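You operate a simulated robot arm through the tools that you are given. There is no shell and no other tool.

Carry out the task below with a simulated two-armed robot. There is one attempt and no reset: what you move stays moved.

TASK
Wind the green wheel up and run it down with 500 g.
Fine: let it stop by itself; yellow lever to HOLD to load, to FREE to run; at the end lever to HOLD and the weight back in its tray.

It is judged by the outcome, as a careful person would: the job done as asked, and still so three seconds after it is handed in. It fails if anything else is knocked over, pushed out of place, dropped, spilled or broken.

THE ROBOT
Two 7-joint arms with fingered hands on one trunk that stands fixed in place. Base frame: the origin is at the foot of the trunk, x ahead of it, y to its left, z up. Readings come in m, rad, newtons and seconds.
The left shoulder is at [0.094, 0.128, 1.11], the right one opposite. Each reaches about 1.156 m from its shoulder. Payload 5 kg a hand.
The tool frame of a hand sits at the grasp point between the pads (the TCP): z along the fingers, y along the line on which they close. The tips reach 0.037 m beyond it. The gripper opens to 0.124 m; its body begins 0.043 m behind the TCP. The gripper is a hand of 3 fingers: y runs from the thumb to the fingers, the wrist lies at [-0.021, -0.116, -0.203] in the tool frame, and closing takes about 1.5 s.
Orientation is told as [roll, pitch, yaw] about the base's x, y, z axes, in that order, counted from this pose: with the fingers straight down and the wrist toward the robot, the tool's x, y and z point along [0, 1, 0], [1, 0, 0] and [0, 0, -1] of the base frame.

THE INTERFACE
- The arms move only by the tool jog_arm. It takes "left_increments", "right_increments" or both (then of equal length, played together; a hand with none holds still); each is a list that holds one entry, the list of rows, each a list of 6 numbers: the shift along the tool's x, y, z in m, then the turn, a rotation vector about the tool's x, y, z in degrees. In form: [[[dx, dy, dz, ax, ay, az], ...]]. A call has 1 to 20 rows; each row is the pose to reach, as a shift and turn from the pose commanded when the call began, along the tool's axes at that moment. "left_hand" and "right_hand" are, for a hand that has rows, the closure in counts, from 0 (fully open) to 255 (shut), set as the call begins (left out, the last holds). Rows are played at 5 a second. More than 0.05 m and 0.15 rad between two rows, or a gripper value outside its range, and nothing of the call is played. Where a pose cannot be reached the arm comes as near as it can. A force on the tool above 40 N (or 10 N above the force at the start of the call, whichever is more), or a blocked arm, ends the call early, and 0.2 s more pass. Each finger travels about 0.045 m/s and halts on what it meets, pressing with about 28 N; the grip force reading is that of the motor and also rises with nothing between the fingers. The clock runs only during rows and for 0.2 s after the last one: add rows that repeat a pose to give the fingers time. The reply holds the time, the measured pose of the TCP, the force on the tool along the base axes, the opening and the grip force, in the units named above and with some noise, with the torque about the TCP (base axes, N m) and any sound that the robot's microphone picked up, and new pictures: "views" is both (left out), scene, wrist or none (wrist: the cameras of the hands that moved).
- Cameras (640 x 400 px; columns grow to the right, rows downward): "scene" is now at [0.26, -0.0252, 1.3047]; the picture's right is [-0.27, -0.96, 0.00], its down [-0.24, 0.07, -0.97] and it looks along [0.93, -0.26, -0.25] (base axes); focal length 245 px, centre (320, 200). "left" rides on the left gripper at [-0.072, -0.104, -0.154] in its tool frame; the picture's right is [-0.83, -0.26, 0.49], its down [0.51, -0.72, 0.47] and it looks along [0.23, 0.64, 0.73] (tool axes); focal length 243 px, centre (320, 200). "right" rides on the right gripper at [0.072, -0.104, -0.153] in its tool frame; the picture's right is [-0.83, 0.26, -0.49], its down [-0.51, -0.72, 0.47] and it looks along [-0.23, 0.64, 0.73] (tool axes); focal length 243 px, centre (320, 200). There is no depth. A picture from a camera that has moved, and an enlarged one, comes with that camera's place and axes in the base frame and with its lens.
- slide_trunk(by): moves the trunk up (or, below 0, down) by that many m; the arms and the scene camera ride with it, the base frame stays. It gives what a move gives, with no picture.
- curl_fingers(index, middle, thumb_bend, thumb_turn, hand): sets how far each is bent, from 0 (flat) to 100 (curled in); at 30 the hand is open as for a grip, at 70 the pads meet at the TCP. One left out holds its place. A second passes; each finger stops where it meets its share of the squeeze, and holds until it gets a number again. A gripper value or a shape takes the hand back. It gives what a move gives, with no picture; readings hold the bend of each and the force on the fingers (four entries, about 0 where the hand has none), thumb and palm. thumb_turn goes from beside the hand (0) to across from the fingers (100), as for a grip.
- grasp_type(shape, hand): the hand has 3 fingers and takes this shape, open, in about a second: jaw (thumb against the fingers, like two jaws); tri (thumb and two fingers); tip (a fingertip pinch); poke (one finger out to press); point (the index stretched); flat (the hand flat); cup (the hand cupped); fist (a fist). The gripper value then closes the fingers along that shape, each until it touches; the sizes above hold for jaw. It gives what a move gives, with no picture.
- turn_head(pan, tilt): turns the head with the scene camera to pan (to the left, within 1.396 rad either way) and tilt (down, from -0.506 to 1.204), counted from straight ahead of the robot (the tilt from the chest, where the trunk bows). It gives what a move gives, and a new picture of the scene camera.
- inspect(camera, box): a new picture of the part [left, top, right, bottom] of that camera's present view, enlarged. No time passes.
- hand_in(): hands the job in; it is judged then, once.

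Nothing tells you positions but the pictures and the camera data. Unless the task says otherwise, let go and move clear before handing in.

The tools are called after "Emit:" as a command line: name --argument value ..., lists and objects as JSON in quotes. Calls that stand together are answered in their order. jog_arm: Moves the arms, as the interface text tells. Its arguments: {"type":"object","properties":{"left_increments":{"type":"array"},"left_hand":{"type":"number"},"right_increments":{"type":"array"},"right_hand":{"type":"number"},"views":{"type":"string","enum":["both","scene","wrist","none"]}},"required":[]} The other tools are called the same way: slide_trunk (by) moves the trunk up or down; grasp_type (shape, hand) gives the hand a shape; curl_fingers (index, middle, thumb_bend, thumb_turn, hand) moves the fingers one by one; turn_head (pan, tilt) turns the head that bears the scene camera; inspect (camera, box) takes an enlarged picture of a part of a camera's view; hand_in () hands the job in.

At the start:

```text
t: 0.0
left_eef_pos: [0.7025, 0.0716, 1.2987]
left_tool_rot: [0.001, 0.001, 0.0]
left_contact_force: [0.0, -0.4, 0.5]
left_ft_torque: [-0.02, -0.02, -0.01]
left_gripper_width: 0.1237
left_finger_force: 0.1
left_shape: jaw
left_bend: [30.0, 30.0, 30.0, 98.0]
left_finger forces: [0.0, 0.1, 0.0, 0.0, 0.0, 0.0]
right_eef_pos: [0.5345, -0.5099, 1.2761]
right_tool_rot: [0.003, -0.001, 0.001]
right_contact_force: [0.1, 0.8, 0.3]
right_ft_torque: [0.0, -0.01, -0.01]
right_gripper_width: 0.1236
right_finger_force: 0.0
right_shape: jaw
right_bend: [30.0, 30.0, 30.0, 98.0]
right_finger forces: [0.1, 0.0, 0.1, 0.0, 0.0, 0.0]
trunk travel left (down, up): [-0.3, 0.263]
head pan, tilt (commanded): [-0.269, 0.248]
```

scene: 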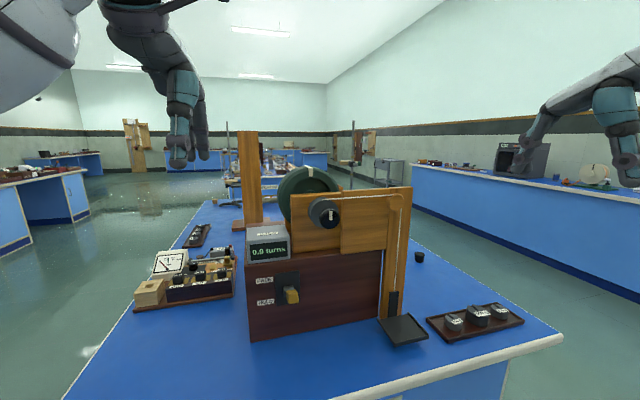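
right: 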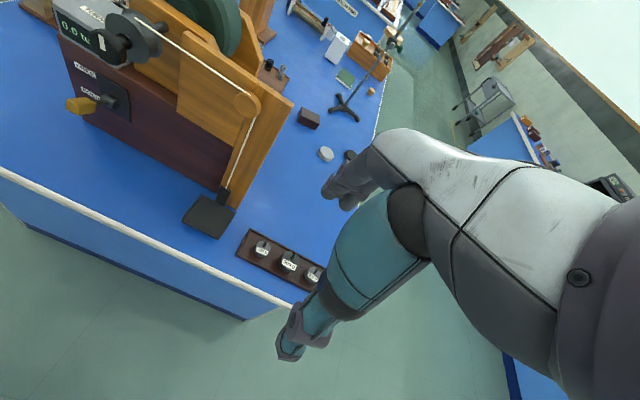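
left: 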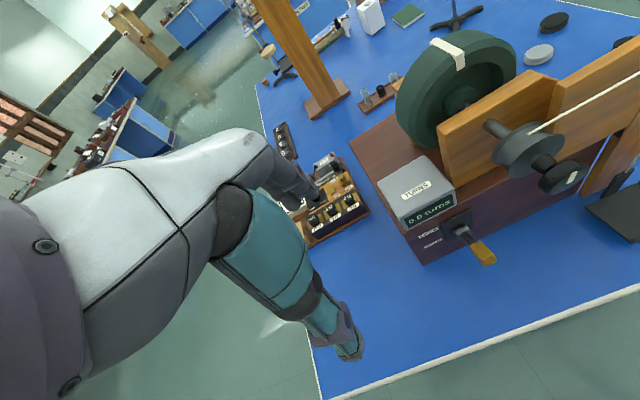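

I see a wheel apparatus with a green flywheel, a drum with a knob on its axle, a cord over a pulley down to a black pan, a yellow lever, a turns counter, and a tray of weights on the right. I'll look closer first before moving anything.

Emit:
inspect --camera "scene" --box '[230, 150, 430, 350]'

Emit:
inspect --camera "scene" --box '[370, 280, 530, 380]'

Emit:
inspect --camera "right" --box '[40, 0, 340, 300]'

Emit:
inspect --camera "left" --box '[340, 20, 640, 280]'

Emit:
inspect --camera "scene" --box '[120, 210, 300, 330]'

```text
2.00 times, centred on (330, 250) of scene
camera zoom: at [0.26, -0.0252, 1.3047], right [-0.27, -0.96, 0.0], down [-0.24, 0.07, -0.97], along [0.93, -0.26, -0.25], focal length 490 px, centre (300, 100)
```

zoom: 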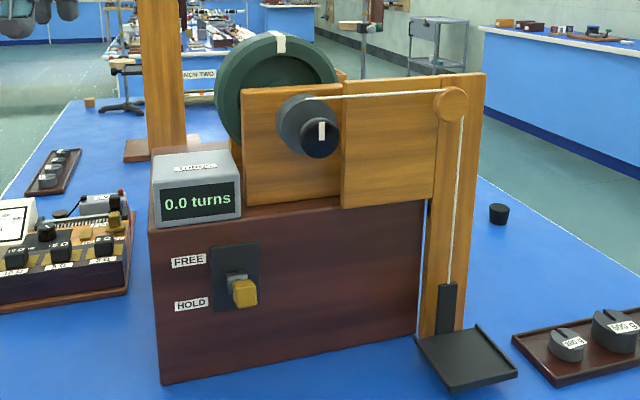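

```text
4.00 times, centred on (450, 330) of scene
camera zoom: at [0.26, -0.0252, 1.3047], right [-0.27, -0.96, 0.0], down [-0.24, 0.07, -0.97], along [0.93, -0.26, -0.25], focal length 980 px, centre (-200, -320)
```

zoom: 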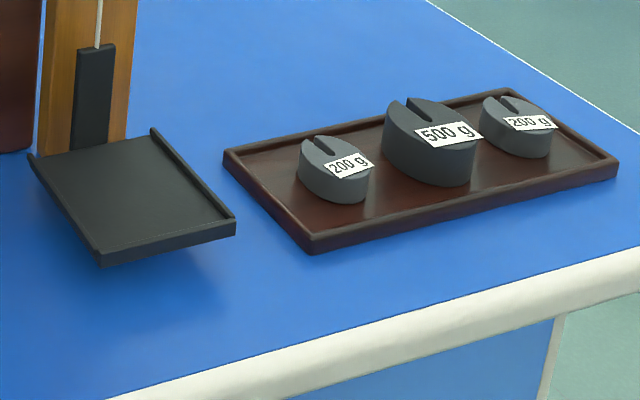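

```text
1.33 times, centred on (190, 150) of right
camera zoom: at [0.4287, -0.4366, 1.4283], right [0.26, -0.83, 0.49], down [-0.72, -0.51, -0.47], along [0.64, -0.23, -0.73], focal length 324 px, centre (493, 267)
```

zoom: 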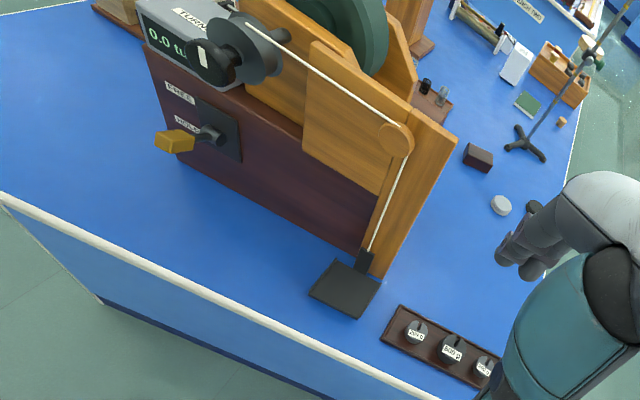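

```text
1.54 times, centred on (490, 150) of left
camera zoom: at [0.5972, -0.0012, 1.4531], right [-0.26, -0.83, -0.49], down [-0.72, 0.51, -0.47], along [0.64, 0.23, -0.73], focal length 373 px, centre (58, 277)
```

zoom: 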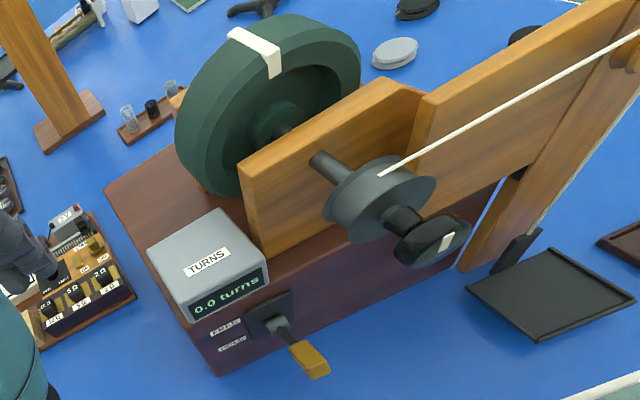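

```text
3.33 times, centred on (210, 270) of scene
camera zoom: at [0.26, -0.0252, 1.3047], right [-0.27, -0.96, 0.0], down [-0.24, 0.07, -0.97], along [0.93, -0.26, -0.25], focal length 817 px, centre (687, -33)
```

zoom: 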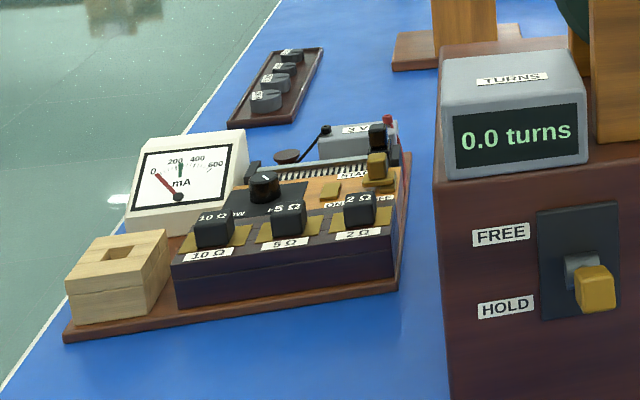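

The knob works out at about (0.71, -0.17, 1.15), the pan at about (0.71, -0.37, 0.83) and the 500 g weight near (0.69, -0.59, 0.85). I'll zoom in further to pin down the lever, the knob and the weights.

Emit:
inspect --camera "scene" --box '[290, 180, 370, 230]'

Emit:
inspect --camera "scene" --box '[240, 250, 320, 350]'

Emit:
inspect --camera "left" --box '[400, 180, 520, 280]'

Emit:
inspect --camera "right" --box '[40, 0, 140, 120]'

Emit:
inspect --camera "right" --box '[160, 180, 340, 310]'

```text
8.00 times, centred on (330, 205) of scene
camera zoom: at [0.26, -0.0252, 1.3047], right [-0.27, -0.96, 0.0], down [-0.24, 0.07, -0.97], along [0.93, -0.26, -0.25], focal length 1960 px, centre (240, 160)
```

zoom: 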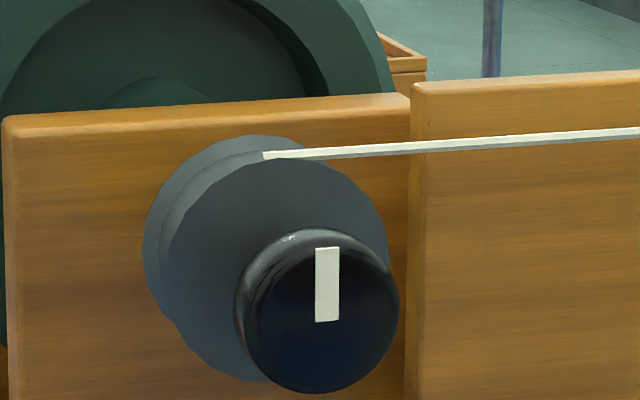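

```text
4.00 times, centred on (280, 300) of scene
camera zoom: at [0.26, -0.0252, 1.3047], right [-0.27, -0.96, 0.0], down [-0.24, 0.07, -0.97], along [0.93, -0.26, -0.25], focal length 980 px, centre (480, -200)
```

zoom: 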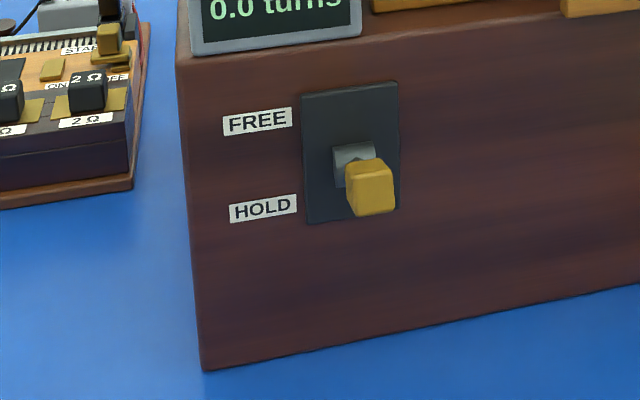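

```text
4.00 times, centred on (460, 230) of left
camera zoom: at [0.5972, -0.0012, 1.4531], right [-0.26, -0.83, -0.49], down [-0.72, 0.51, -0.47], along [0.64, 0.23, -0.73], focal length 970 px, centre (-240, 80)
```

zoom: 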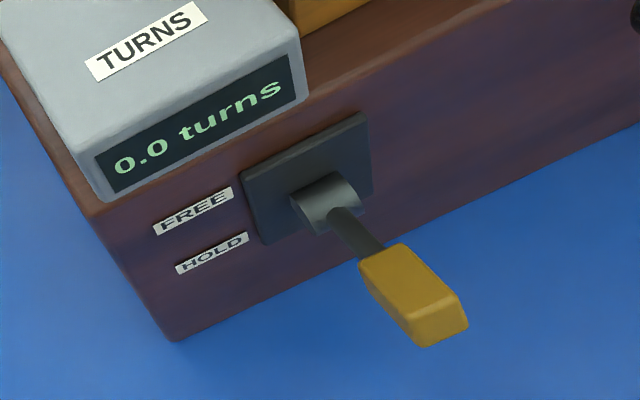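

```text
3.33 times, centred on (90, 60) of right
camera zoom: at [0.4287, -0.4366, 1.4283], right [0.26, -0.83, 0.49], down [-0.72, -0.51, -0.47], along [0.64, -0.23, -0.73], focal length 809 px, centre (1087, 667)
```

zoom: 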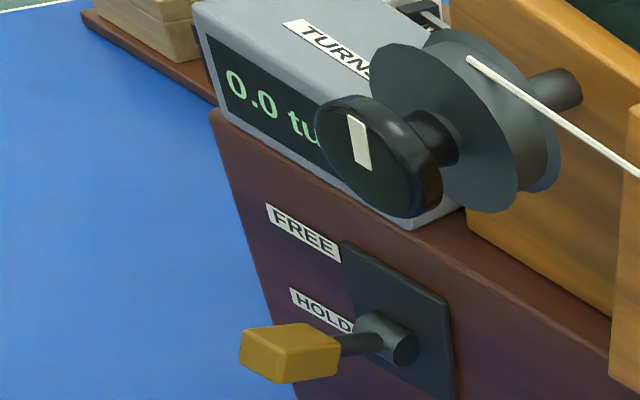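

```text
3.08 times, centred on (250, 245) of right
camera zoom: at [0.4287, -0.4366, 1.4283], right [0.26, -0.83, 0.49], down [-0.72, -0.51, -0.47], along [0.64, -0.23, -0.73], focal length 746 px, centre (535, 62)
```

zoom: 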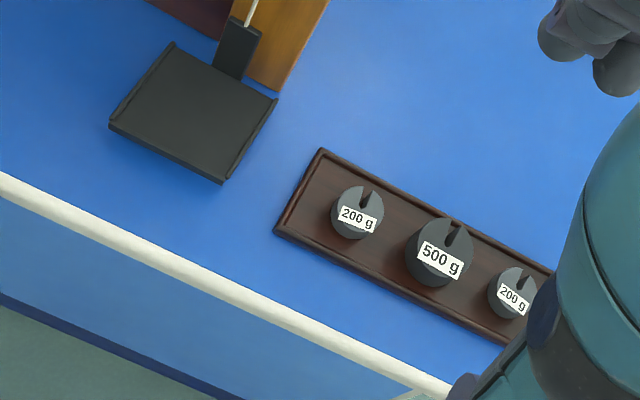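

The lever's yellow handle is at about (0.725, -0.091, 0.968) with its pivot at (0.784, -0.090, 0.948), so it is tilted up to FREE now. The knob face is at (0.706, -0.169, 1.147), and the table top is at 0.80. I'll turn the right hand to point forward, staying clear of the apparatus.

Emit:
jog_arm --right_increments '[[[0.009, 0.0, 0.006, -7, 0, 0], [0.018, 0.0, 0.012, -14, 0, 0], [0.027, 0.0, 0.018, -21, 0, 0], [0.036, 0.0, 0.024, -28, 0, 0], [0.045, 0.0, 0.03, -35, 0, 0], [0.054, 0.0, 0.036, -42, 0, 0], [0.063, 0.0, 0.042, -49, 0, 0], [0.072, 0.0, 0.048, -56, 0, 0], [0.081, 0.0, 0.054, -63, 0, 0], [0.09, 0.0, 0.06, -70, 0, 0], [0.099, 0.0, 0.066, -77, 0, 0], [0.108, 0.0, 0.072, -84, 0, 0], [0.11, 0.0, 0.076, -90, 0, 0], [0.11, 0.0, 0.076, -90, 0, 0]]]' --views "both"

```text
t: 3.0
left_eef_pos: [0.7016, 0.0714, 1.299]
left_tool_rot: [0.001, 0.001, 0.003]
left_contact_force: [0.0, 0.2, -0.3]
left_ft_torque: [0.01, 0.0, 0.0]
left_gripper_width: 0.1235
left_finger_force: 0.0
left_shape: jaw
left_bend: [30.0, 30.0, 30.0, 98.0]
left_finger forces: [0.1, 0.1, 0.0, 0.0, 0.0, 0.0]
right_eef_pos: [0.562, -0.4253, 1.1972]
right_tool_rot: [2.449, -1.567, -2.448]
right_contact_force: [0.4, 0.9, -0.1]
right_ft_torque: [0.0, 0.01, 0.01]
right_gripper_width: 0.124
right_finger_force: 0.1
right_shape: jaw
right_bend: [30.0, 30.0, 30.0, 98.0]
right_finger forces: [0.0, 0.0, 0.1, 0.0, 0.0, 0.0]
right hand out of reach, approached as far as the arm can: row 8, 9, 10, 11, 12, 13, 14
trunk travel left (down, up): [-0.3, 0.263]
head pan, tilt (commanded): [-0.269, 0.248]
camera scene: at [0.2599, -0.0251, 1.3048], right [-0.27, -0.96, 0.0], down [-0.24, 0.06, -0.97], along [0.93, -0.26, -0.25], focal length 245 px, centre (320, 200)
camera right: at [0.4076, -0.3514, 1.0908], right [-0.49, -0.83, 0.26], down [0.47, -0.5, -0.72], along [0.73, -0.23, 0.64], focal length 243 px, centre (320, 200)
```

scene: 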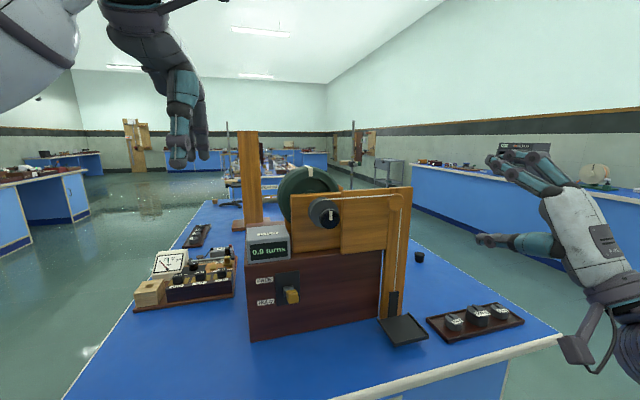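
right: 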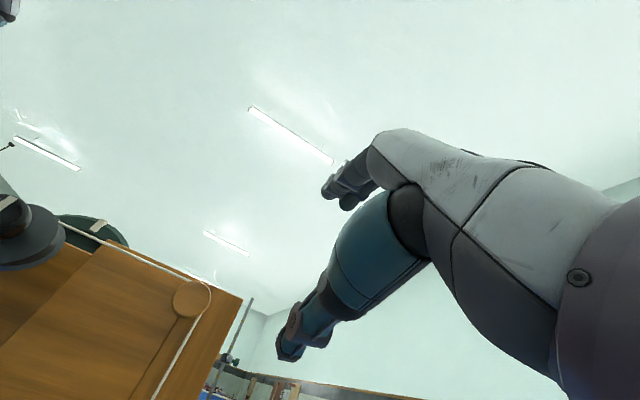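

The right hand now points forward with no contact. I'll bring it in front of the knob, still about 8 cm short of it.

Emit:
jog_arm --right_increments '[[[0.04, -0.008, 0.01, 0, 0, 0], [0.08, -0.016, 0.02, 0, 0, 0], [0.12, -0.026, 0.03, 0, 0, 0], [0.16, -0.036, 0.04, 0, 0, 0], [0.2, -0.044, 0.05, 0, 0, 0], [0.23, -0.05, 0.06, 0, 0, 0], [0.23, -0.05, 0.06, 0, 0, 0]]]' --views "both"

```text
t: 4.6
left_eef_pos: [0.7028, 0.0713, 1.2995]
left_tool_rot: [-0.001, 0.0, 0.001]
left_contact_force: [0.2, -0.1, -0.4]
left_ft_torque: [0.05, 0.0, 0.01]
left_gripper_width: 0.1237
left_finger_force: 0.0
left_shape: jaw
left_bend: [30.0, 30.0, 30.0, 98.0]
left_finger forces: [0.1, 0.0, 0.0, 0.0, 0.0, 0.0]
right_eef_pos: [0.6423, -0.1944, 1.143]
right_tool_rot: [2.209, -1.568, -2.209]
right_contact_force: [-0.9, 0.4, 0.4]
right_ft_torque: [0.02, -0.01, 0.01]
right_gripper_width: 0.1237
right_finger_force: 0.1
right_shape: jaw
right_bend: [30.0, 30.0, 30.0, 98.0]
right_finger forces: [0.1, 0.0, 0.1, 0.0, 0.1, 0.0]
right hand out of reach, approached as far as the arm can: row 1, 2, 3, 4, 5, 6, 7
trunk travel left (down, up): [-0.3, 0.263]
head pan, tilt (commanded): [-0.269, 0.248]
camera scene: at [0.2594, -0.0258, 1.3049], right [-0.26, -0.96, 0.0], down [-0.24, 0.07, -0.97], along [0.94, -0.26, -0.24], focal length 245 px, centre (320, 200)
camera right: at [0.4875, -0.1211, 1.0372], right [-0.49, -0.83, 0.26], down [0.47, -0.5, -0.72], along [0.73, -0.23, 0.64], focal length 243 px, centre (320, 200)
```

scene: 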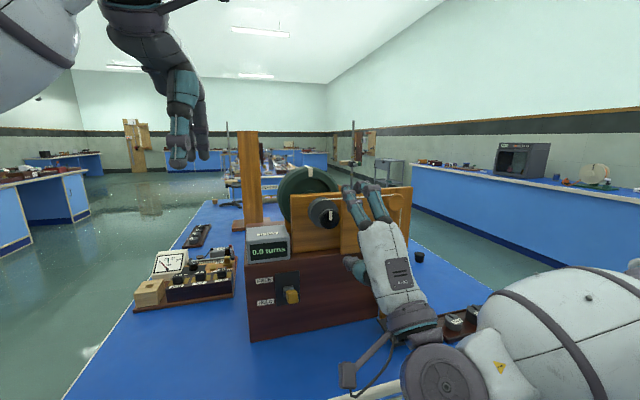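
right: 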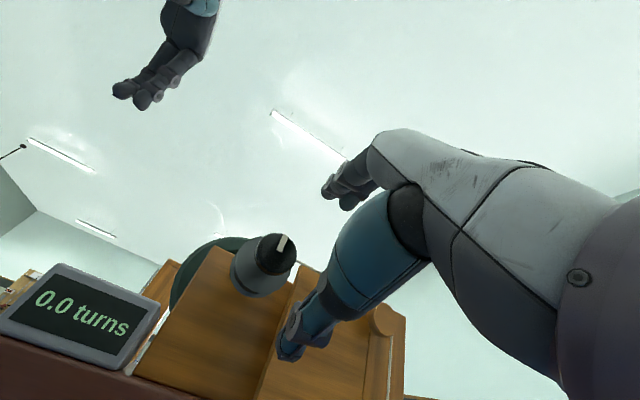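

The forward-pointing pose is cramped because the wrist is too near the shoulder. I'll raise the trunk so the arms have more room.

Emit:
slide_trunk --by 0.2

```text
t: 6.8
left_eef_pos: [0.7036, 0.0709, 1.4968]
left_tool_rot: [-0.002, 0.001, 0.0]
left_contact_force: [0.4, 0.8, 0.0]
left_ft_torque: [-0.01, 0.02, -0.04]
left_gripper_width: 0.1236
left_finger_force: 0.0
left_shape: jaw
left_bend: [30.0, 30.0, 30.0, 98.0]
left_finger forces: [0.0, 0.0, 0.0, 0.0, 0.0, 0.0]
right_eef_pos: [0.6437, -0.1948, 1.3407]
right_tool_rot: [0.887, -1.57, -0.884]
right_contact_force: [0.0, 0.3, -0.5]
right_ft_torque: [0.02, -0.01, -0.01]
right_gripper_width: 0.1239
right_finger_force: 0.1
right_shape: jaw
right_bend: [30.0, 30.0, 30.0, 98.0]
right_finger forces: [0.1, 0.0, 0.1, 0.1, 0.0, 0.0]
trunk travel left (down, up): [-0.5, 0.063]
head pan, tilt (commanded): [-0.269, 0.248]
```

The trunk is up by 0.2 m. Next I'll lower the right hand back to knob height and tilt the head down to see the apparatus.

Emit:
jog_arm --right_increments '[[[0.003, -0.04, -0.005, 0, 0, 0], [0.006, -0.08, -0.01, 0, 0, 0], [0.009, -0.12, -0.015, 0, 0, 0], [0.012, -0.16, -0.02, 0, 0, 0], [0.015, -0.194, -0.024, 0, 0, 0], [0.015, -0.194, -0.024, 0, 0, 0]]]' --views "none"

Emit:
turn_head --pan -0.2 --tilt 0.55

```text
t: 8.2
left_eef_pos: [0.7025, 0.0699, 1.4992]
left_tool_rot: [0.0, 0.002, 0.0]
left_contact_force: [-0.6, 0.2, 0.8]
left_ft_torque: [0.0, -0.04, 0.01]
left_gripper_width: 0.1239
left_finger_force: 0.1
left_shape: jaw
left_bend: [30.0, 30.0, 30.0, 98.0]
left_finger forces: [0.0, 0.1, 0.0, 0.0, 0.0, 0.0]
right_eef_pos: [0.6218, -0.1806, 1.1476]
right_tool_rot: [2.021, -1.569, -2.021]
right_contact_force: [0.6, -0.2, 0.4]
right_ft_torque: [0.0, -0.02, -0.01]
right_gripper_width: 0.1235
right_finger_force: 0.1
right_shape: jaw
right_bend: [30.0, 30.0, 30.0, 98.0]
right_finger forces: [0.0, 0.0, 0.0, 0.0, 0.0, 0.1]
trunk travel left (down, up): [-0.5, 0.063]
head pan, tilt (commanded): [-0.269, 0.248]
```

```text
t: 9.0
left_eef_pos: [0.7023, 0.0702, 1.4995]
left_tool_rot: [0.0, 0.0, 0.001]
left_contact_force: [-0.2, 0.0, 0.3]
left_ft_torque: [-0.01, 0.0, 0.0]
left_gripper_width: 0.1239
left_finger_force: 0.1
left_shape: jaw
left_bend: [30.0, 30.0, 30.0, 98.0]
left_finger forces: [0.1, 0.0, 0.0, 0.1, 0.0, 0.0]
right_eef_pos: [0.6227, -0.1802, 1.1474]
right_tool_rot: [1.925, -1.57, -1.923]
right_contact_force: [0.2, -0.2, -0.2]
right_ft_torque: [0.01, 0.01, 0.08]
right_gripper_width: 0.1239
right_finger_force: 0.0
right_shape: jaw
right_bend: [30.0, 30.0, 30.0, 98.0]
right_finger forces: [0.0, 0.1, 0.0, 0.0, 0.1, 0.1]
trunk travel left (down, up): [-0.5, 0.063]
head pan, tilt (commanded): [-0.201, 0.55]
camera scene: at [0.1855, -0.0183, 1.497], right [-0.2, -0.98, 0.0], down [-0.51, 0.1, -0.85], along [0.84, -0.17, -0.52], focal length 245 px, centre (320, 200)
```

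scene: 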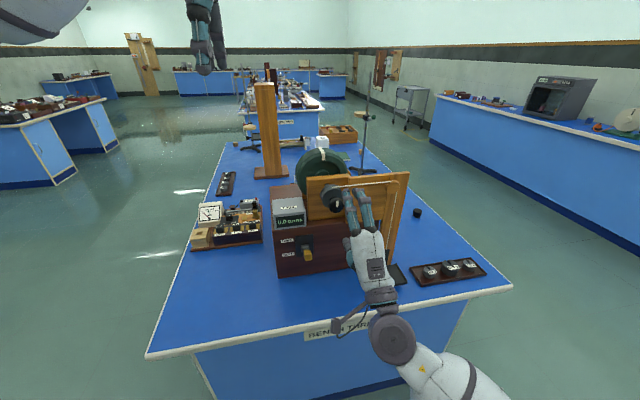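

The right hand now reaches the pose in front of the knob exactly. I'll test how far it can roll there before gripping anything.

Emit:
jog_arm --right_increments '[[[0, 0, 0, 0, 0, 8], [0, 0, 0, 0, 0, 16], [0, 0, 0, 0, 0, 24], [0, 0, 0, 0, 0, 32], [0, 0, 0, 0, 0, 40], [0, 0, 0, 0, 0, 48], [0, 0, 0, 0, 0, 56], [0, 0, 0, 0, 0, 64], [0, 0, 0, 0, 0, 72], [0, 0, 0, 0, 0, 80], [0, 0, 0, 0, 0, 88], [0, 0, 0, 0, 0, 96], [0, 0, 0, 0, 0, 104], [0, 0, 0, 0, 0, 112], [0, 0, 0, 0, 0, 120], [0, 0, 0, 0, 0, 120]]]' --views "scene"

```text
t: 12.4
left_eef_pos: [0.7028, 0.0712, 1.4994]
left_tool_rot: [-0.001, 0.0, 0.001]
left_contact_force: [-1.2, -0.8, -0.2]
left_ft_torque: [0.02, 0.02, 0.0]
left_gripper_width: 0.1236
left_finger_force: 0.1
left_shape: jaw
left_bend: [30.0, 30.0, 30.0, 98.0]
left_finger forces: [0.0, 0.1, 0.0, 0.0, 0.0, 0.0]
right_eef_pos: [0.6179, -0.18, 1.1479]
right_tool_rot: [1.574, 0.527, -1.57]
right_contact_force: [-0.1, 0.4, 0.1]
right_ft_torque: [-0.01, 0.04, 0.02]
right_gripper_width: 0.1239
right_finger_force: 0.1
right_shape: jaw
right_bend: [30.0, 30.0, 30.0, 98.0]
right_finger forces: [0.0, 0.1, 0.0, 0.1, 0.0, 0.0]
trunk travel left (down, up): [-0.5, 0.063]
head pan, tilt (commanded): [-0.201, 0.55]
camera scene: at [0.1853, -0.0181, 1.4969], right [-0.2, -0.98, 0.0], down [-0.51, 0.1, -0.85], along [0.84, -0.17, -0.52], focal length 245 px, centre (320, 200)
```

scene: 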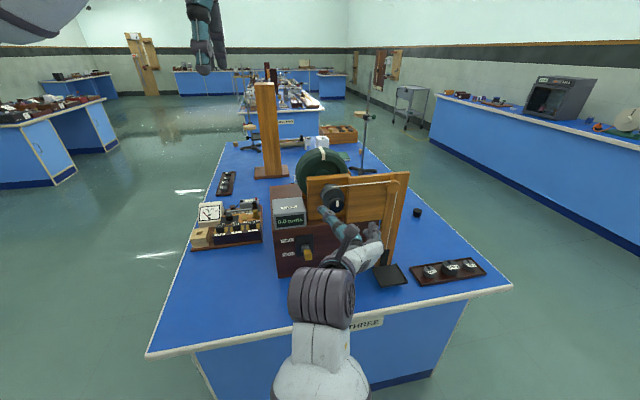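

A roll of +120° is reachable with no trouble. I'll test the other direction now.

Emit:
jog_arm --right_increments '[[[0, 0, 0, 0, 0, -8.5], [0, 0, 0, 0, 0, -17], [0, 0, 0, 0, 0, -25.5], [0, 0, 0, 0, 0, -34], [0, 0, 0, 0, 0, -42.5], [0, 0, 0, 0, 0, -51], [0, 0, 0, 0, 0, -59.5], [0, 0, 0, 0, 0, -68], [0, 0, 0, 0, 0, -76.5], [0, 0, 0, 0, 0, -85], [0, 0, 0, 0, 0, -93.5], [0, 0, 0, 0, 0, -102], [0, 0, 0, 0, 0, -110.5], [0, 0, 0, 0, 0, -119], [0, 0, 0, 0, 0, -127.5], [0, 0, 0, 0, 0, -136], [0, 0, 0, 0, 0, -144.5], [0, 0, 0, 0, 0, -153], [0, 0, 0, 0, 0, -161.5], [0, 0, 0, 0, 0, -170]]]' --views "none"

Emit:
jog_arm --right_increments '[[[0, 0, 0, 0, 0, -8.5], [0, 0, 0, 0, 0, -17], [0, 0, 0, 0, 0, -25.5], [0, 0, 0, 0, 0, -34], [0, 0, 0, 0, 0, -42.5], [0, 0, 0, 0, 0, -51], [0, 0, 0, 0, 0, -59.5], [0, 0, 0, 0, 0, -68], [0, 0, 0, 0, 0, -70], [0, 0, 0, 0, 0, -70]]]' --views "both"

```text
t: 16.6
left_eef_pos: [0.7034, 0.0692, 1.4996]
left_tool_rot: [0.002, -0.001, 0.0]
left_contact_force: [0.5, 0.9, 0.0]
left_ft_torque: [0.03, 0.01, -0.01]
left_gripper_width: 0.1234
left_finger_force: 0.1
left_shape: jaw
left_bend: [30.0, 30.0, 30.0, 98.0]
left_finger forces: [0.0, 0.0, 0.1, 0.0, 0.0, 0.1]
right_eef_pos: [0.6185, -0.1818, 1.1466]
right_tool_rot: [-1.571, -0.701, 1.572]
right_contact_force: [0.9, 0.1, 0.5]
right_ft_torque: [-0.01, 0.01, 0.03]
right_gripper_width: 0.1241
right_finger_force: 0.1
right_shape: jaw
right_bend: [30.0, 30.0, 30.0, 98.0]
right_finger forces: [0.1, 0.0, 0.1, 0.1, 0.0, 0.1]
trunk travel left (down, up): [-0.5, 0.063]
head pan, tilt (commanded): [-0.201, 0.55]
```

```text
t: 18.8
left_eef_pos: [0.7034, 0.0706, 1.4992]
left_tool_rot: [0.0, 0.001, 0.001]
left_contact_force: [0.2, -0.6, 0.2]
left_ft_torque: [0.0, 0.01, -0.01]
left_gripper_width: 0.1235
left_finger_force: 0.0
left_shape: jaw
left_bend: [30.0, 30.0, 30.0, 98.0]
left_finger forces: [0.0, 0.0, 0.0, 0.0, 0.1, 0.0]
right_eef_pos: [0.6198, -0.1803, 1.1485]
right_tool_rot: [-1.572, 0.524, 1.572]
right_contact_force: [1.0, 0.1, -0.2]
right_ft_torque: [0.0, 0.01, 0.0]
right_gripper_width: 0.1236
right_finger_force: 0.1
right_shape: jaw
right_bend: [30.0, 30.0, 30.0, 98.0]
right_finger forces: [0.0, 0.0, 0.0, 0.1, 0.0, 0.1]
trunk travel left (down, up): [-0.5, 0.063]
head pan, tilt (commanded): [-0.201, 0.55]
camera scene: at [0.1855, -0.0185, 1.4969], right [-0.2, -0.98, 0.0], down [-0.51, 0.1, -0.85], along [0.84, -0.17, -0.52], focal length 245 px, centre (320, 200)
camera right: at [0.4644, -0.3058, 1.1352], right [-0.49, 0.64, 0.59], down [0.47, -0.37, 0.8], along [0.73, 0.67, -0.12], focal length 243 px, centre (320, 200)
```

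scene: 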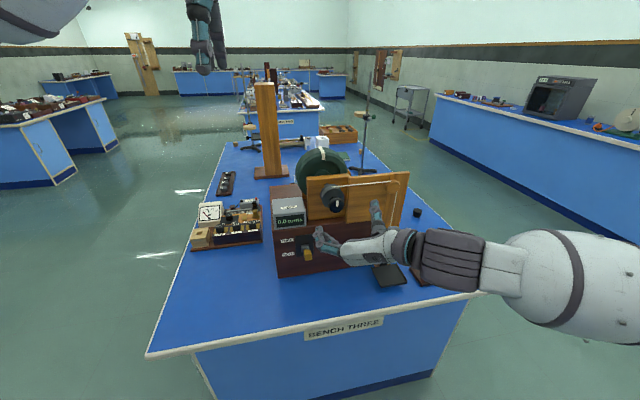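
right: 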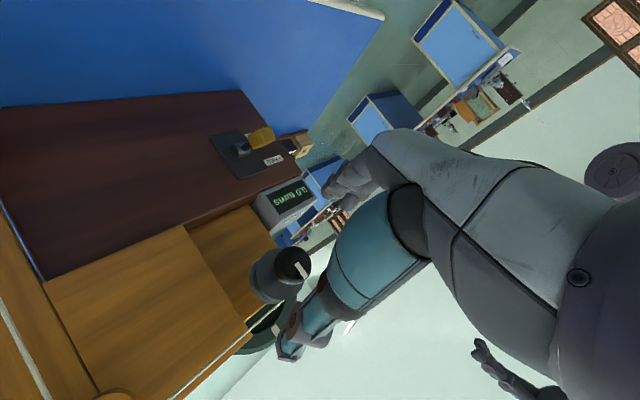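

The right hand can roll from +120° to -120°, so one stroke gives 240°. Before placing the left hand at the lever, I'll check the fingers' layout and get a fresh look at the lever.

Emit:
inspect --camera "scene" --box '[260, 170, 420, 300]'

Emit:
inspect --camera "right" --box '[160, 100, 320, 220]'

Emit:
inspect --camera "right" --box '[240, 100, 480, 380]'

Emit:
inspect --camera "scene" --box '[170, 0, 250, 90]'

```text
3.08 times, centred on (340, 235) of scene
camera zoom: at [0.1855, -0.0185, 1.4969], right [-0.2, -0.98, 0.0], down [-0.51, 0.1, -0.85], along [0.84, -0.17, -0.52], focal length 754 px, centre (258, 92)
```

zoom: 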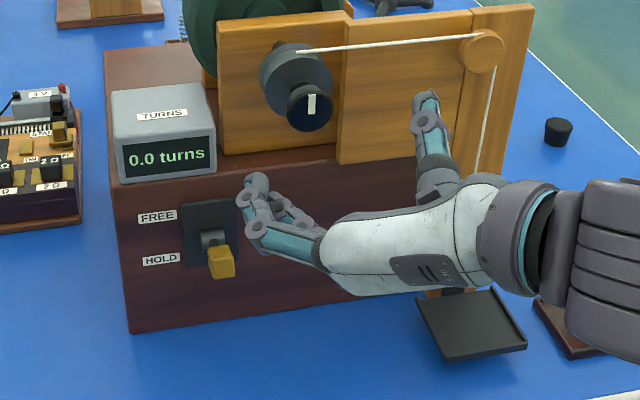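

```text
3.33 times, centred on (240, 160) of right
camera zoom: at [0.4644, -0.3058, 1.1352], right [-0.49, 0.64, 0.59], down [0.47, -0.37, 0.8], along [0.73, 0.67, -0.12], focal length 809 px, centre (587, 333)
```

zoom: 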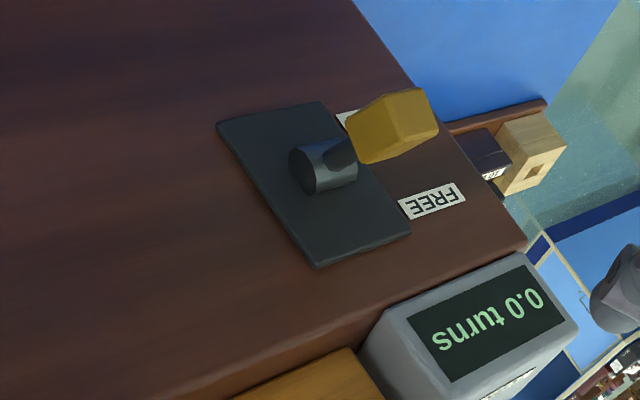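

```text
1.43 times, centred on (360, 240) of right
camera zoom: at [0.4644, -0.3058, 1.1352], right [-0.49, 0.64, 0.59], down [0.47, -0.37, 0.8], along [0.73, 0.67, -0.12], focal length 347 px, centre (263, 143)
```

zoom: 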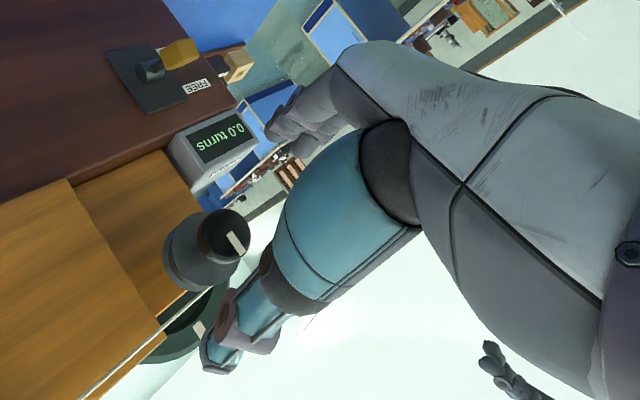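

```text
4.44 times, centred on (210, 45) of scene
camera zoom: at [0.1855, -0.0185, 1.4969], right [-0.2, -0.98, 0.0], down [-0.51, 0.1, -0.85], along [0.84, -0.17, -0.52], focal length 1089 px, centre (809, 889)
```

zoom: 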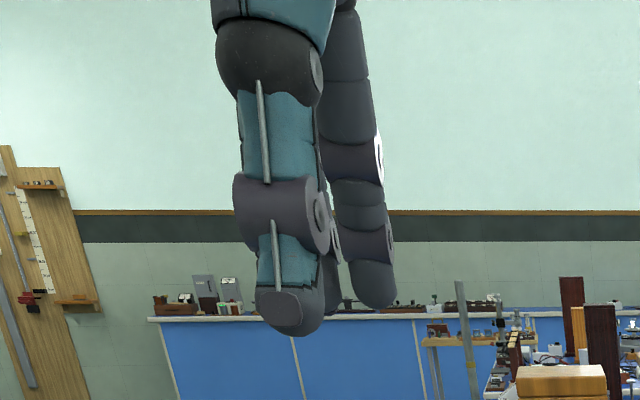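

The lever is up at FREE. I'll bring the left hand around, pointing forward, to a spot left of and short of the lever, staying in clear air.

Emit:
jog_arm --left_increments '[[[0.004, -0.0064, 0.027, -7, 0, 0], [0.008, -0.0128, 0.054, -14, 0, 0], [0.012, -0.0192, 0.081, -21, 0, 0], [0.016, -0.0256, 0.108, -28, 0, 0], [0.02, -0.032, 0.135, -35, 0, 0], [0.024, -0.0384, 0.162, -42, 0, 0], [0.028, -0.0448, 0.189, -49, 0, 0], [0.032, -0.0512, 0.216, -56, 0, 0], [0.036, -0.0576, 0.243, -63, 0, 0], [0.04, -0.064, 0.27, -70, 0, 0], [0.044, -0.0704, 0.297, -77, 0, 0], [0.048, -0.0768, 0.324, -84, 0, 0], [0.05, -0.083, 0.35, -90, 0, 0], [0.05, -0.083, 0.35, -90, 0, 0]]]' --views "scene"

```text
t: 21.8
left_eef_pos: [0.6193, 0.1244, 1.1482]
left_tool_rot: [-1.305, -1.569, 1.306]
left_contact_force: [-1.2, 1.0, -0.2]
left_ft_torque: [0.01, 0.01, -0.1]
left_gripper_width: 0.1238
left_finger_force: 0.1
left_shape: jaw
left_bend: [30.0, 30.0, 30.0, 98.0]
left_finger forces: [0.1, 0.0, 0.0, 0.0, 0.0, 0.0]
left hand out of reach, approached as far as the arm can: row 13
right_eef_pos: [0.6201, -0.1775, 1.1478]
right_tool_rot: [-1.571, 0.525, 1.571]
right_contact_force: [-0.2, 0.6, 0.1]
right_ft_torque: [0.02, 0.03, -0.05]
right_gripper_width: 0.1236
right_finger_force: 0.1
right_shape: jaw
right_bend: [30.0, 30.0, 30.0, 98.0]
right_finger forces: [0.0, 0.1, 0.0, 0.0, 0.0, 0.0]
trunk travel left (down, up): [-0.5, 0.063]
head pan, tilt (commanded): [-0.201, 0.55]
camera scene: at [0.1864, -0.0139, 1.4969], right [-0.2, -0.98, 0.0], down [-0.51, 0.1, -0.85], along [0.84, -0.17, -0.52], focal length 245 px, centre (320, 200)
```

scene: 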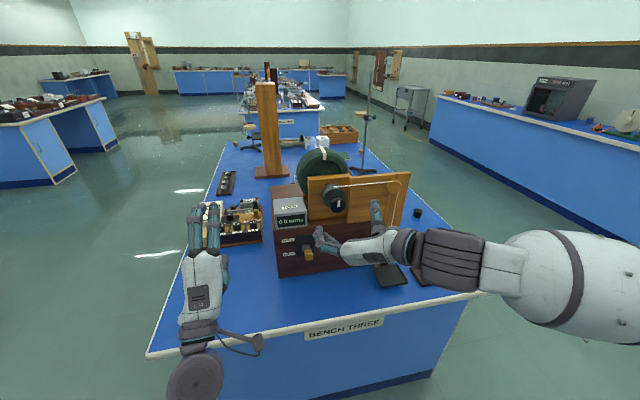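

Both hands are clear. Now I'll roll the left hand so its thumb and fingers sit left and right of the lever handle, still 10 cm short of it.

Emit:
jog_arm --left_increments '[[[0.0, -0.03, 0, 0, 0, 7.5], [0.0, -0.06, 0, 0, 0, 15], [0.0, -0.09, 0, 0, 0, 22.5], [0.0, -0.12, 0, 0, 0, 30], [0.0, -0.15, 0, 0, 0, 37.5], [-0.02, -0.18, 0, 0, 0, 45], [-0.05, -0.18, 0, 0, 0, 52.5], [-0.08, -0.18, 0, 0, 0, 60], [-0.11, -0.18, 0, 0, 0, 67.5], [-0.14, -0.18, 0, 0, 0, 75], [-0.17, -0.18, 0, 0, 0, 82.5], [-0.2, -0.18, 0, 0, 0, 90], [-0.21, -0.18, 0, 0, 0, 90], [-0.21, -0.18, 0, 0, 0, 90]]]' --views "both"

```text
t: 24.8
left_eef_pos: [0.62, -0.0901, 0.9699]
left_tool_rot: [1.571, 0.001, -1.57]
left_contact_force: [0.2, -0.3, -0.1]
left_ft_torque: [-0.01, -0.01, -0.01]
left_gripper_width: 0.1239
left_finger_force: 0.0
left_shape: jaw
left_bend: [30.0, 30.0, 30.0, 98.0]
left_finger forces: [0.0, 0.0, 0.0, 0.0, 0.0, 0.1]
right_eef_pos: [0.619, -0.1805, 1.1471]
right_tool_rot: [-1.571, 0.522, 1.571]
right_contact_force: [-0.5, 0.4, 0.5]
right_ft_torque: [0.0, 0.04, 0.01]
right_gripper_width: 0.1236
right_finger_force: 0.0
right_shape: jaw
right_bend: [30.0, 30.0, 30.0, 98.0]
right_finger forces: [0.1, 0.0, 0.0, 0.1, 0.1, 0.0]
trunk travel left (down, up): [-0.5, 0.063]
head pan, tilt (commanded): [-0.201, 0.55]
camera scene: at [0.1854, -0.0186, 1.4969], right [-0.2, -0.98, 0.0], down [-0.51, 0.1, -0.85], along [0.84, -0.17, -0.52], focal length 245 px, centre (320, 200)
camera left: at [0.4646, 0.0145, 0.8977], right [0.49, 0.26, -0.83], down [0.47, 0.72, 0.51], along [0.73, -0.64, 0.23], focal length 243 px, centre (320, 200)
```

scene: 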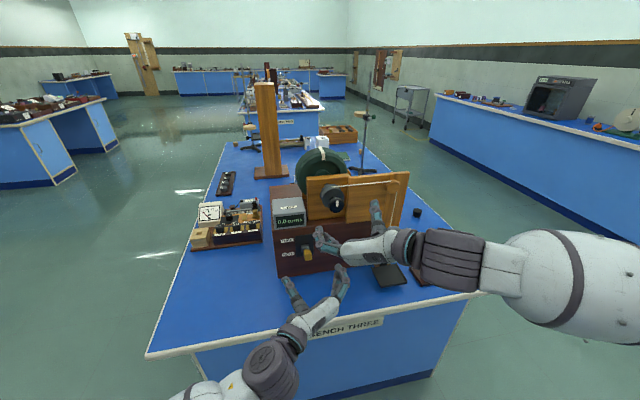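
left: 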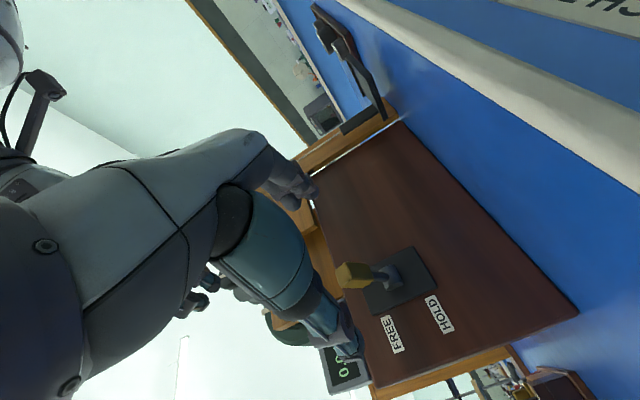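

The handle sits right between the left thumb and fingers. I'll move the left hand forward around it and close gently on its sides.

Emit:
jog_arm --left_increments '[[[0, 0, 0.025, 0, 0, 0], [0, 0, 0.05, 0, 0, 0], [0, 0, 0.075, 0, 0, 0], [0, 0, 0.1, 0, 0, 0], [0, 0, 0.1, 0, 0, 0]]]' --views "both"

```text
t: 26.0
left_eef_pos: [0.7193, -0.0911, 0.9698]
left_tool_rot: [1.57, 0.0, -1.57]
left_contact_force: [-0.6, -0.4, 0.1]
left_ft_torque: [-0.02, -0.02, -0.01]
left_gripper_width: 0.1238
left_finger_force: 0.1
left_shape: jaw
left_bend: [30.0, 30.0, 30.0, 98.0]
left_finger forces: [0.0, 0.0, 0.1, 0.0, 0.0, 0.1]
right_eef_pos: [0.6182, -0.1797, 1.147]
right_tool_rot: [-1.572, 0.523, 1.571]
right_contact_force: [-0.2, 0.2, 0.7]
right_ft_torque: [0.02, 0.01, 0.02]
right_gripper_width: 0.1238
right_finger_force: 0.1
right_shape: jaw
right_bend: [30.0, 30.0, 30.0, 98.0]
right_finger forces: [0.1, 0.1, 0.0, 0.0, 0.1, 0.0]
trunk travel left (down, up): [-0.5, 0.063]
head pan, tilt (commanded): [-0.201, 0.55]
camera scene: at [0.1849, -0.0182, 1.497], right [-0.2, -0.98, 0.0], down [-0.51, 0.1, -0.85], along [0.84, -0.17, -0.52], focal length 245 px, centre (320, 200)
camera left: at [0.5646, 0.0143, 0.8976], right [0.49, 0.26, -0.83], down [0.47, 0.72, 0.51], along [0.73, -0.64, 0.23], focal length 243 px, centre (320, 200)
```

scene: 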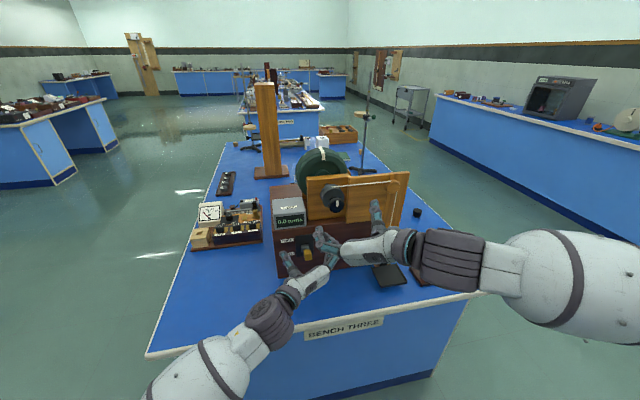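
left: 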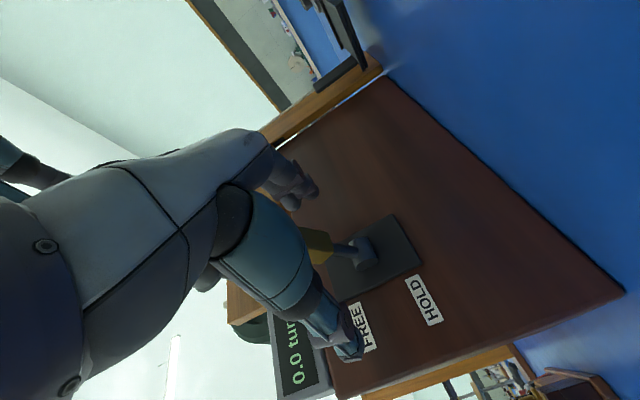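

The handle is centred between the thumb and fingers. I'll close the left hand on it, and at the same time roll the right hand back toward the +120° starting angle in free air.

Emit:
jog_arm --left_increments '[[[0, 0, 0, 0, 0, 0], [0, 0, 0, 0, 0, 0], [0, 0, 0, 0, 0, 0], [0, 0, 0, 0, 0, 0], [0, 0, 0, 0, 0, 0], [0, 0, 0, 0, 0, 0], [0, 0, 0, 0, 0, 0], [0, 0, 0, 0, 0, 0], [0, 0, 0, 0, 0, 0], [0, 0, 0, 0, 0, 0]]]' --left_hand 225 --views "both"

```text
t: 28.2
left_eef_pos: [0.7201, -0.0897, 0.9695]
left_tool_rot: [1.569, 0.0, -1.569]
left_contact_force: [4.2, 3.8, -1.1]
left_ft_torque: [-0.1, 0.0, 0.28]
left_gripper_width: 0.0076
left_finger_force: 27.6
left_shape: jaw
left_bend: [72.0, 70.0, 74.0, 100.0]
left_finger forces: [15.2, 5.1, 0.0, 0.0, 25.0, 0.0]
right_eef_pos: [0.62, -0.1804, 1.1462]
right_tool_rot: [-1.57, 0.522, 1.57]
right_contact_force: [0.4, -0.5, 0.1]
right_ft_torque: [0.01, 0.03, 0.04]
right_gripper_width: 0.1238
right_finger_force: 0.1
right_shape: jaw
right_bend: [30.0, 30.0, 30.0, 98.0]
right_finger forces: [0.0, 0.0, 0.0, 0.0, 0.1, 0.0]
trunk travel left (down, up): [-0.5, 0.063]
head pan, tilt (commanded): [-0.201, 0.55]
camera scene: at [0.1862, -0.0179, 1.4968], right [-0.2, -0.98, 0.0], down [-0.51, 0.1, -0.85], along [0.84, -0.17, -0.52], focal length 245 px, centre (320, 200)
camera left: at [0.5654, 0.0149, 0.8971], right [0.49, 0.26, -0.83], down [0.47, 0.72, 0.51], along [0.73, -0.64, 0.23], focal length 243 px, centre (320, 200)
```

scene: 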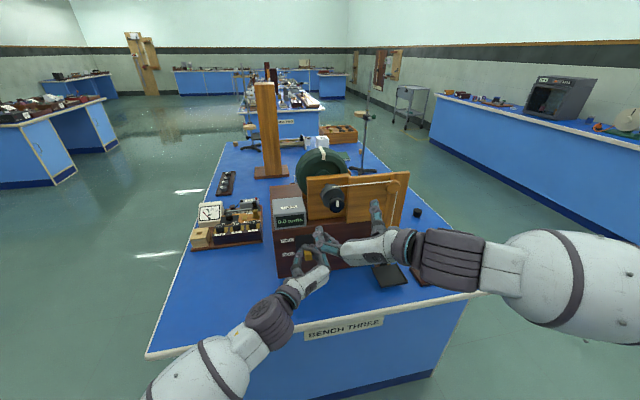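
left: 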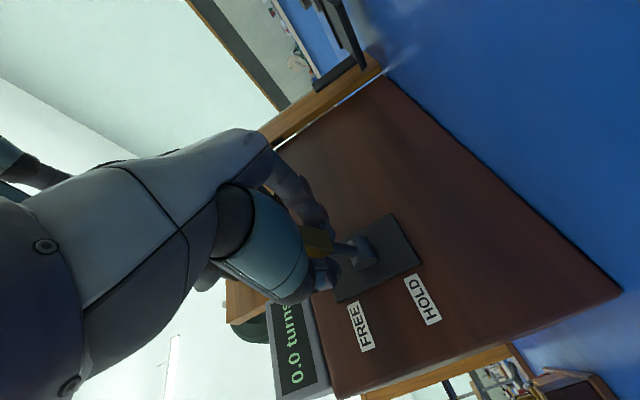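

The left hand reports a grip. I'll check that it really holds the yellow handle.

Emit:
inspect --camera "left" --box '[240, 160, 440, 340]'

Emit:
inspect --camera "scene" --box '[260, 170, 420, 300]'

```text
2.22 times, centred on (340, 250) of left
camera zoom: at [0.5654, 0.0149, 0.8971], right [0.49, 0.26, -0.83], down [0.47, 0.72, 0.51], along [0.73, -0.64, 0.23], focal length 539 px, centre (276, 89)
```

zoom: 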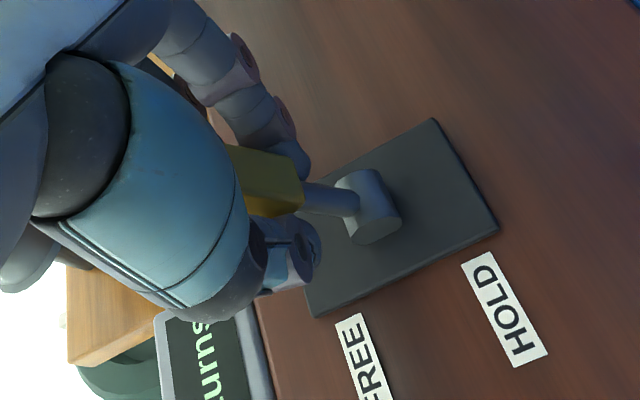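

```text
3.08 times, centred on (340, 235) of scene
camera zoom: at [0.1862, -0.0179, 1.4968], right [-0.2, -0.98, 0.0], down [-0.51, 0.1, -0.85], along [0.84, -0.17, -0.52], focal length 754 px, centre (258, 92)
```

zoom: 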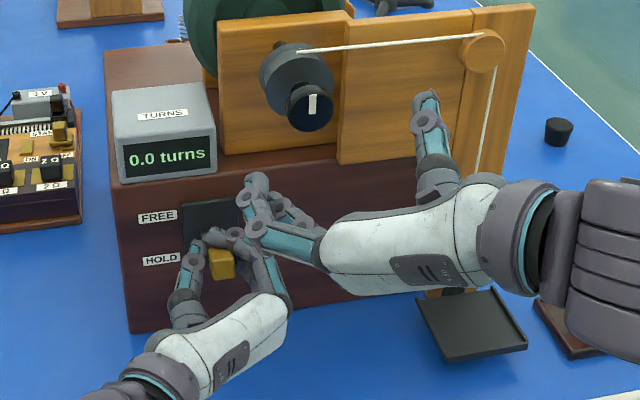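

The lever handle is held securely. I'll roll the right hand back to the +120° start angle in front of the knob.

Emit:
jog_arm --right_increments '[[[0, 0, 0, 0, 0, 8.5], [0, 0, 0, 0, 0, 17], [0, 0, 0, 0, 0, 25.5], [0, 0, 0, 0, 0, 34], [0, 0, 0, 0, 0, 42.5], [0, 0, 0, 0, 0, 51], [0, 0, 0, 0, 0, 59.5], [0, 0, 0, 0, 0, 68], [0, 0, 0, 0, 0, 76.5], [0, 0, 0, 0, 0, 85], [0, 0, 0, 0, 0, 93.5], [0, 0, 0, 0, 0, 102], [0, 0, 0, 0, 0, 110.5], [0, 0, 0, 0, 0, 119], [0, 0, 0, 0, 0, 120]]]' --views "scene"

Emit:
jog_arm --right_increments '[[[0, 0, 0, 0, 0, 8.5], [0, 0, 0, 0, 0, 17], [0, 0, 0, 0, 0, 25.5], [0, 0, 0, 0, 0, 34], [0, 0, 0, 0, 0, 42.5], [0, 0, 0, 0, 0, 51], [0, 0, 0, 0, 0, 59.5], [0, 0, 0, 0, 0, 68], [0, 0, 0, 0, 0, 76.5], [0, 0, 0, 0, 0, 85], [0, 0, 0, 0, 0, 93.5], [0, 0, 0, 0, 0, 102], [0, 0, 0, 0, 0, 110.5], [0, 0, 0, 0, 0, 119], [0, 0, 0, 0, 0, 120], [0, 0, 0, 0, 0, 120]]]' --views "both"

```text
t: 31.4
left_eef_pos: [0.7204, -0.0897, 0.9693]
left_tool_rot: [1.572, -0.001, -1.569]
left_contact_force: [5.8, 4.1, -2.7]
left_ft_torque: [-0.08, 0.03, 0.3]
left_gripper_width: 0.0076
left_finger_force: 28.5
left_shape: jaw
left_bend: [72.0, 70.0, 74.0, 100.0]
left_finger forces: [16.5, 5.3, 0.1, 0.0, 26.0, 0.0]
right_eef_pos: [0.619, -0.1793, 1.1476]
right_tool_rot: [1.696, -1.568, -1.692]
right_contact_force: [0.2, 0.1, -0.1]
right_ft_torque: [-0.01, 0.02, 0.03]
right_gripper_width: 0.1238
right_finger_force: 0.1
right_shape: jaw
right_bend: [30.0, 30.0, 30.0, 98.0]
right_finger forces: [0.0, 0.0, 0.0, 0.0, 0.0, 0.1]
trunk travel left (down, up): [-0.5, 0.063]
head pan, tilt (commanded): [-0.201, 0.55]
camera scene: at [0.1863, -0.0179, 1.4968], right [-0.2, -0.98, 0.0], down [-0.51, 0.1, -0.85], along [0.84, -0.17, -0.52], focal length 245 px, centre (320, 200)
```

scene: 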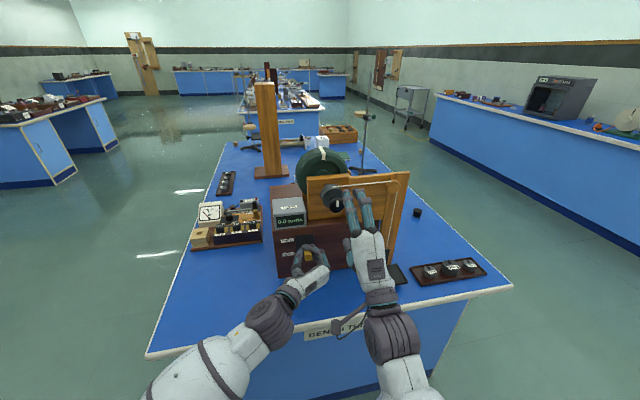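

```text
t: 34.8
left_eef_pos: [0.7204, -0.0901, 0.9686]
left_tool_rot: [1.572, 0.0, -1.569]
left_contact_force: [6.1, 4.5, -2.0]
left_ft_torque: [-0.07, 0.0, 0.29]
left_gripper_width: 0.0073
left_finger_force: 28.3
left_shape: jaw
left_bend: [72.0, 70.0, 74.0, 100.0]
left_finger forces: [17.0, 5.5, 0.0, 0.1, 25.9, 0.0]
right_eef_pos: [0.62, -0.179, 1.1465]
right_tool_rot: [1.57, 0.525, -1.571]
right_contact_force: [-0.3, 0.5, 0.5]
right_ft_torque: [-0.01, 0.0, -0.01]
right_gripper_width: 0.1238
right_finger_force: 0.0
right_shape: jaw
right_bend: [30.0, 30.0, 30.0, 98.0]
right_finger forces: [0.0, 0.1, 0.1, 0.0, 0.0, 0.0]
trunk travel left (down, up): [-0.5, 0.063]
head pan, tilt (commanded): [-0.201, 0.55]
camera scene: at [0.1867, -0.0176, 1.4967], right [-0.2, -0.98, 0.0], down [-0.51, 0.1, -0.85], along [0.84, -0.17, -0.52], focal length 245 px, centre (320, 200)
camera right: at [0.4645, -0.1249, 1.2605], right [-0.49, 0.19, -0.85], down [0.47, 0.88, -0.08], along [0.73, -0.44, -0.52], focal length 243 px, centre (320, 200)
```

scene: 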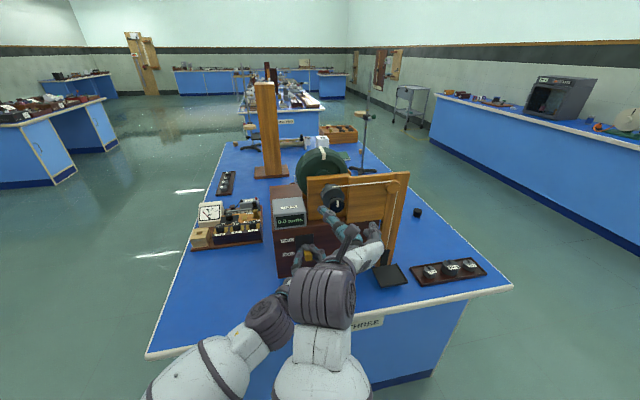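
right: 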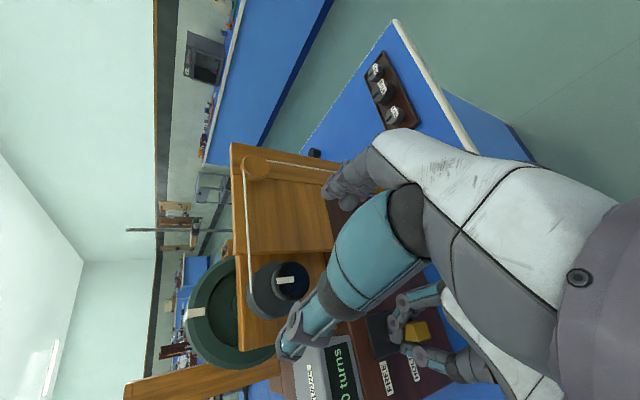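

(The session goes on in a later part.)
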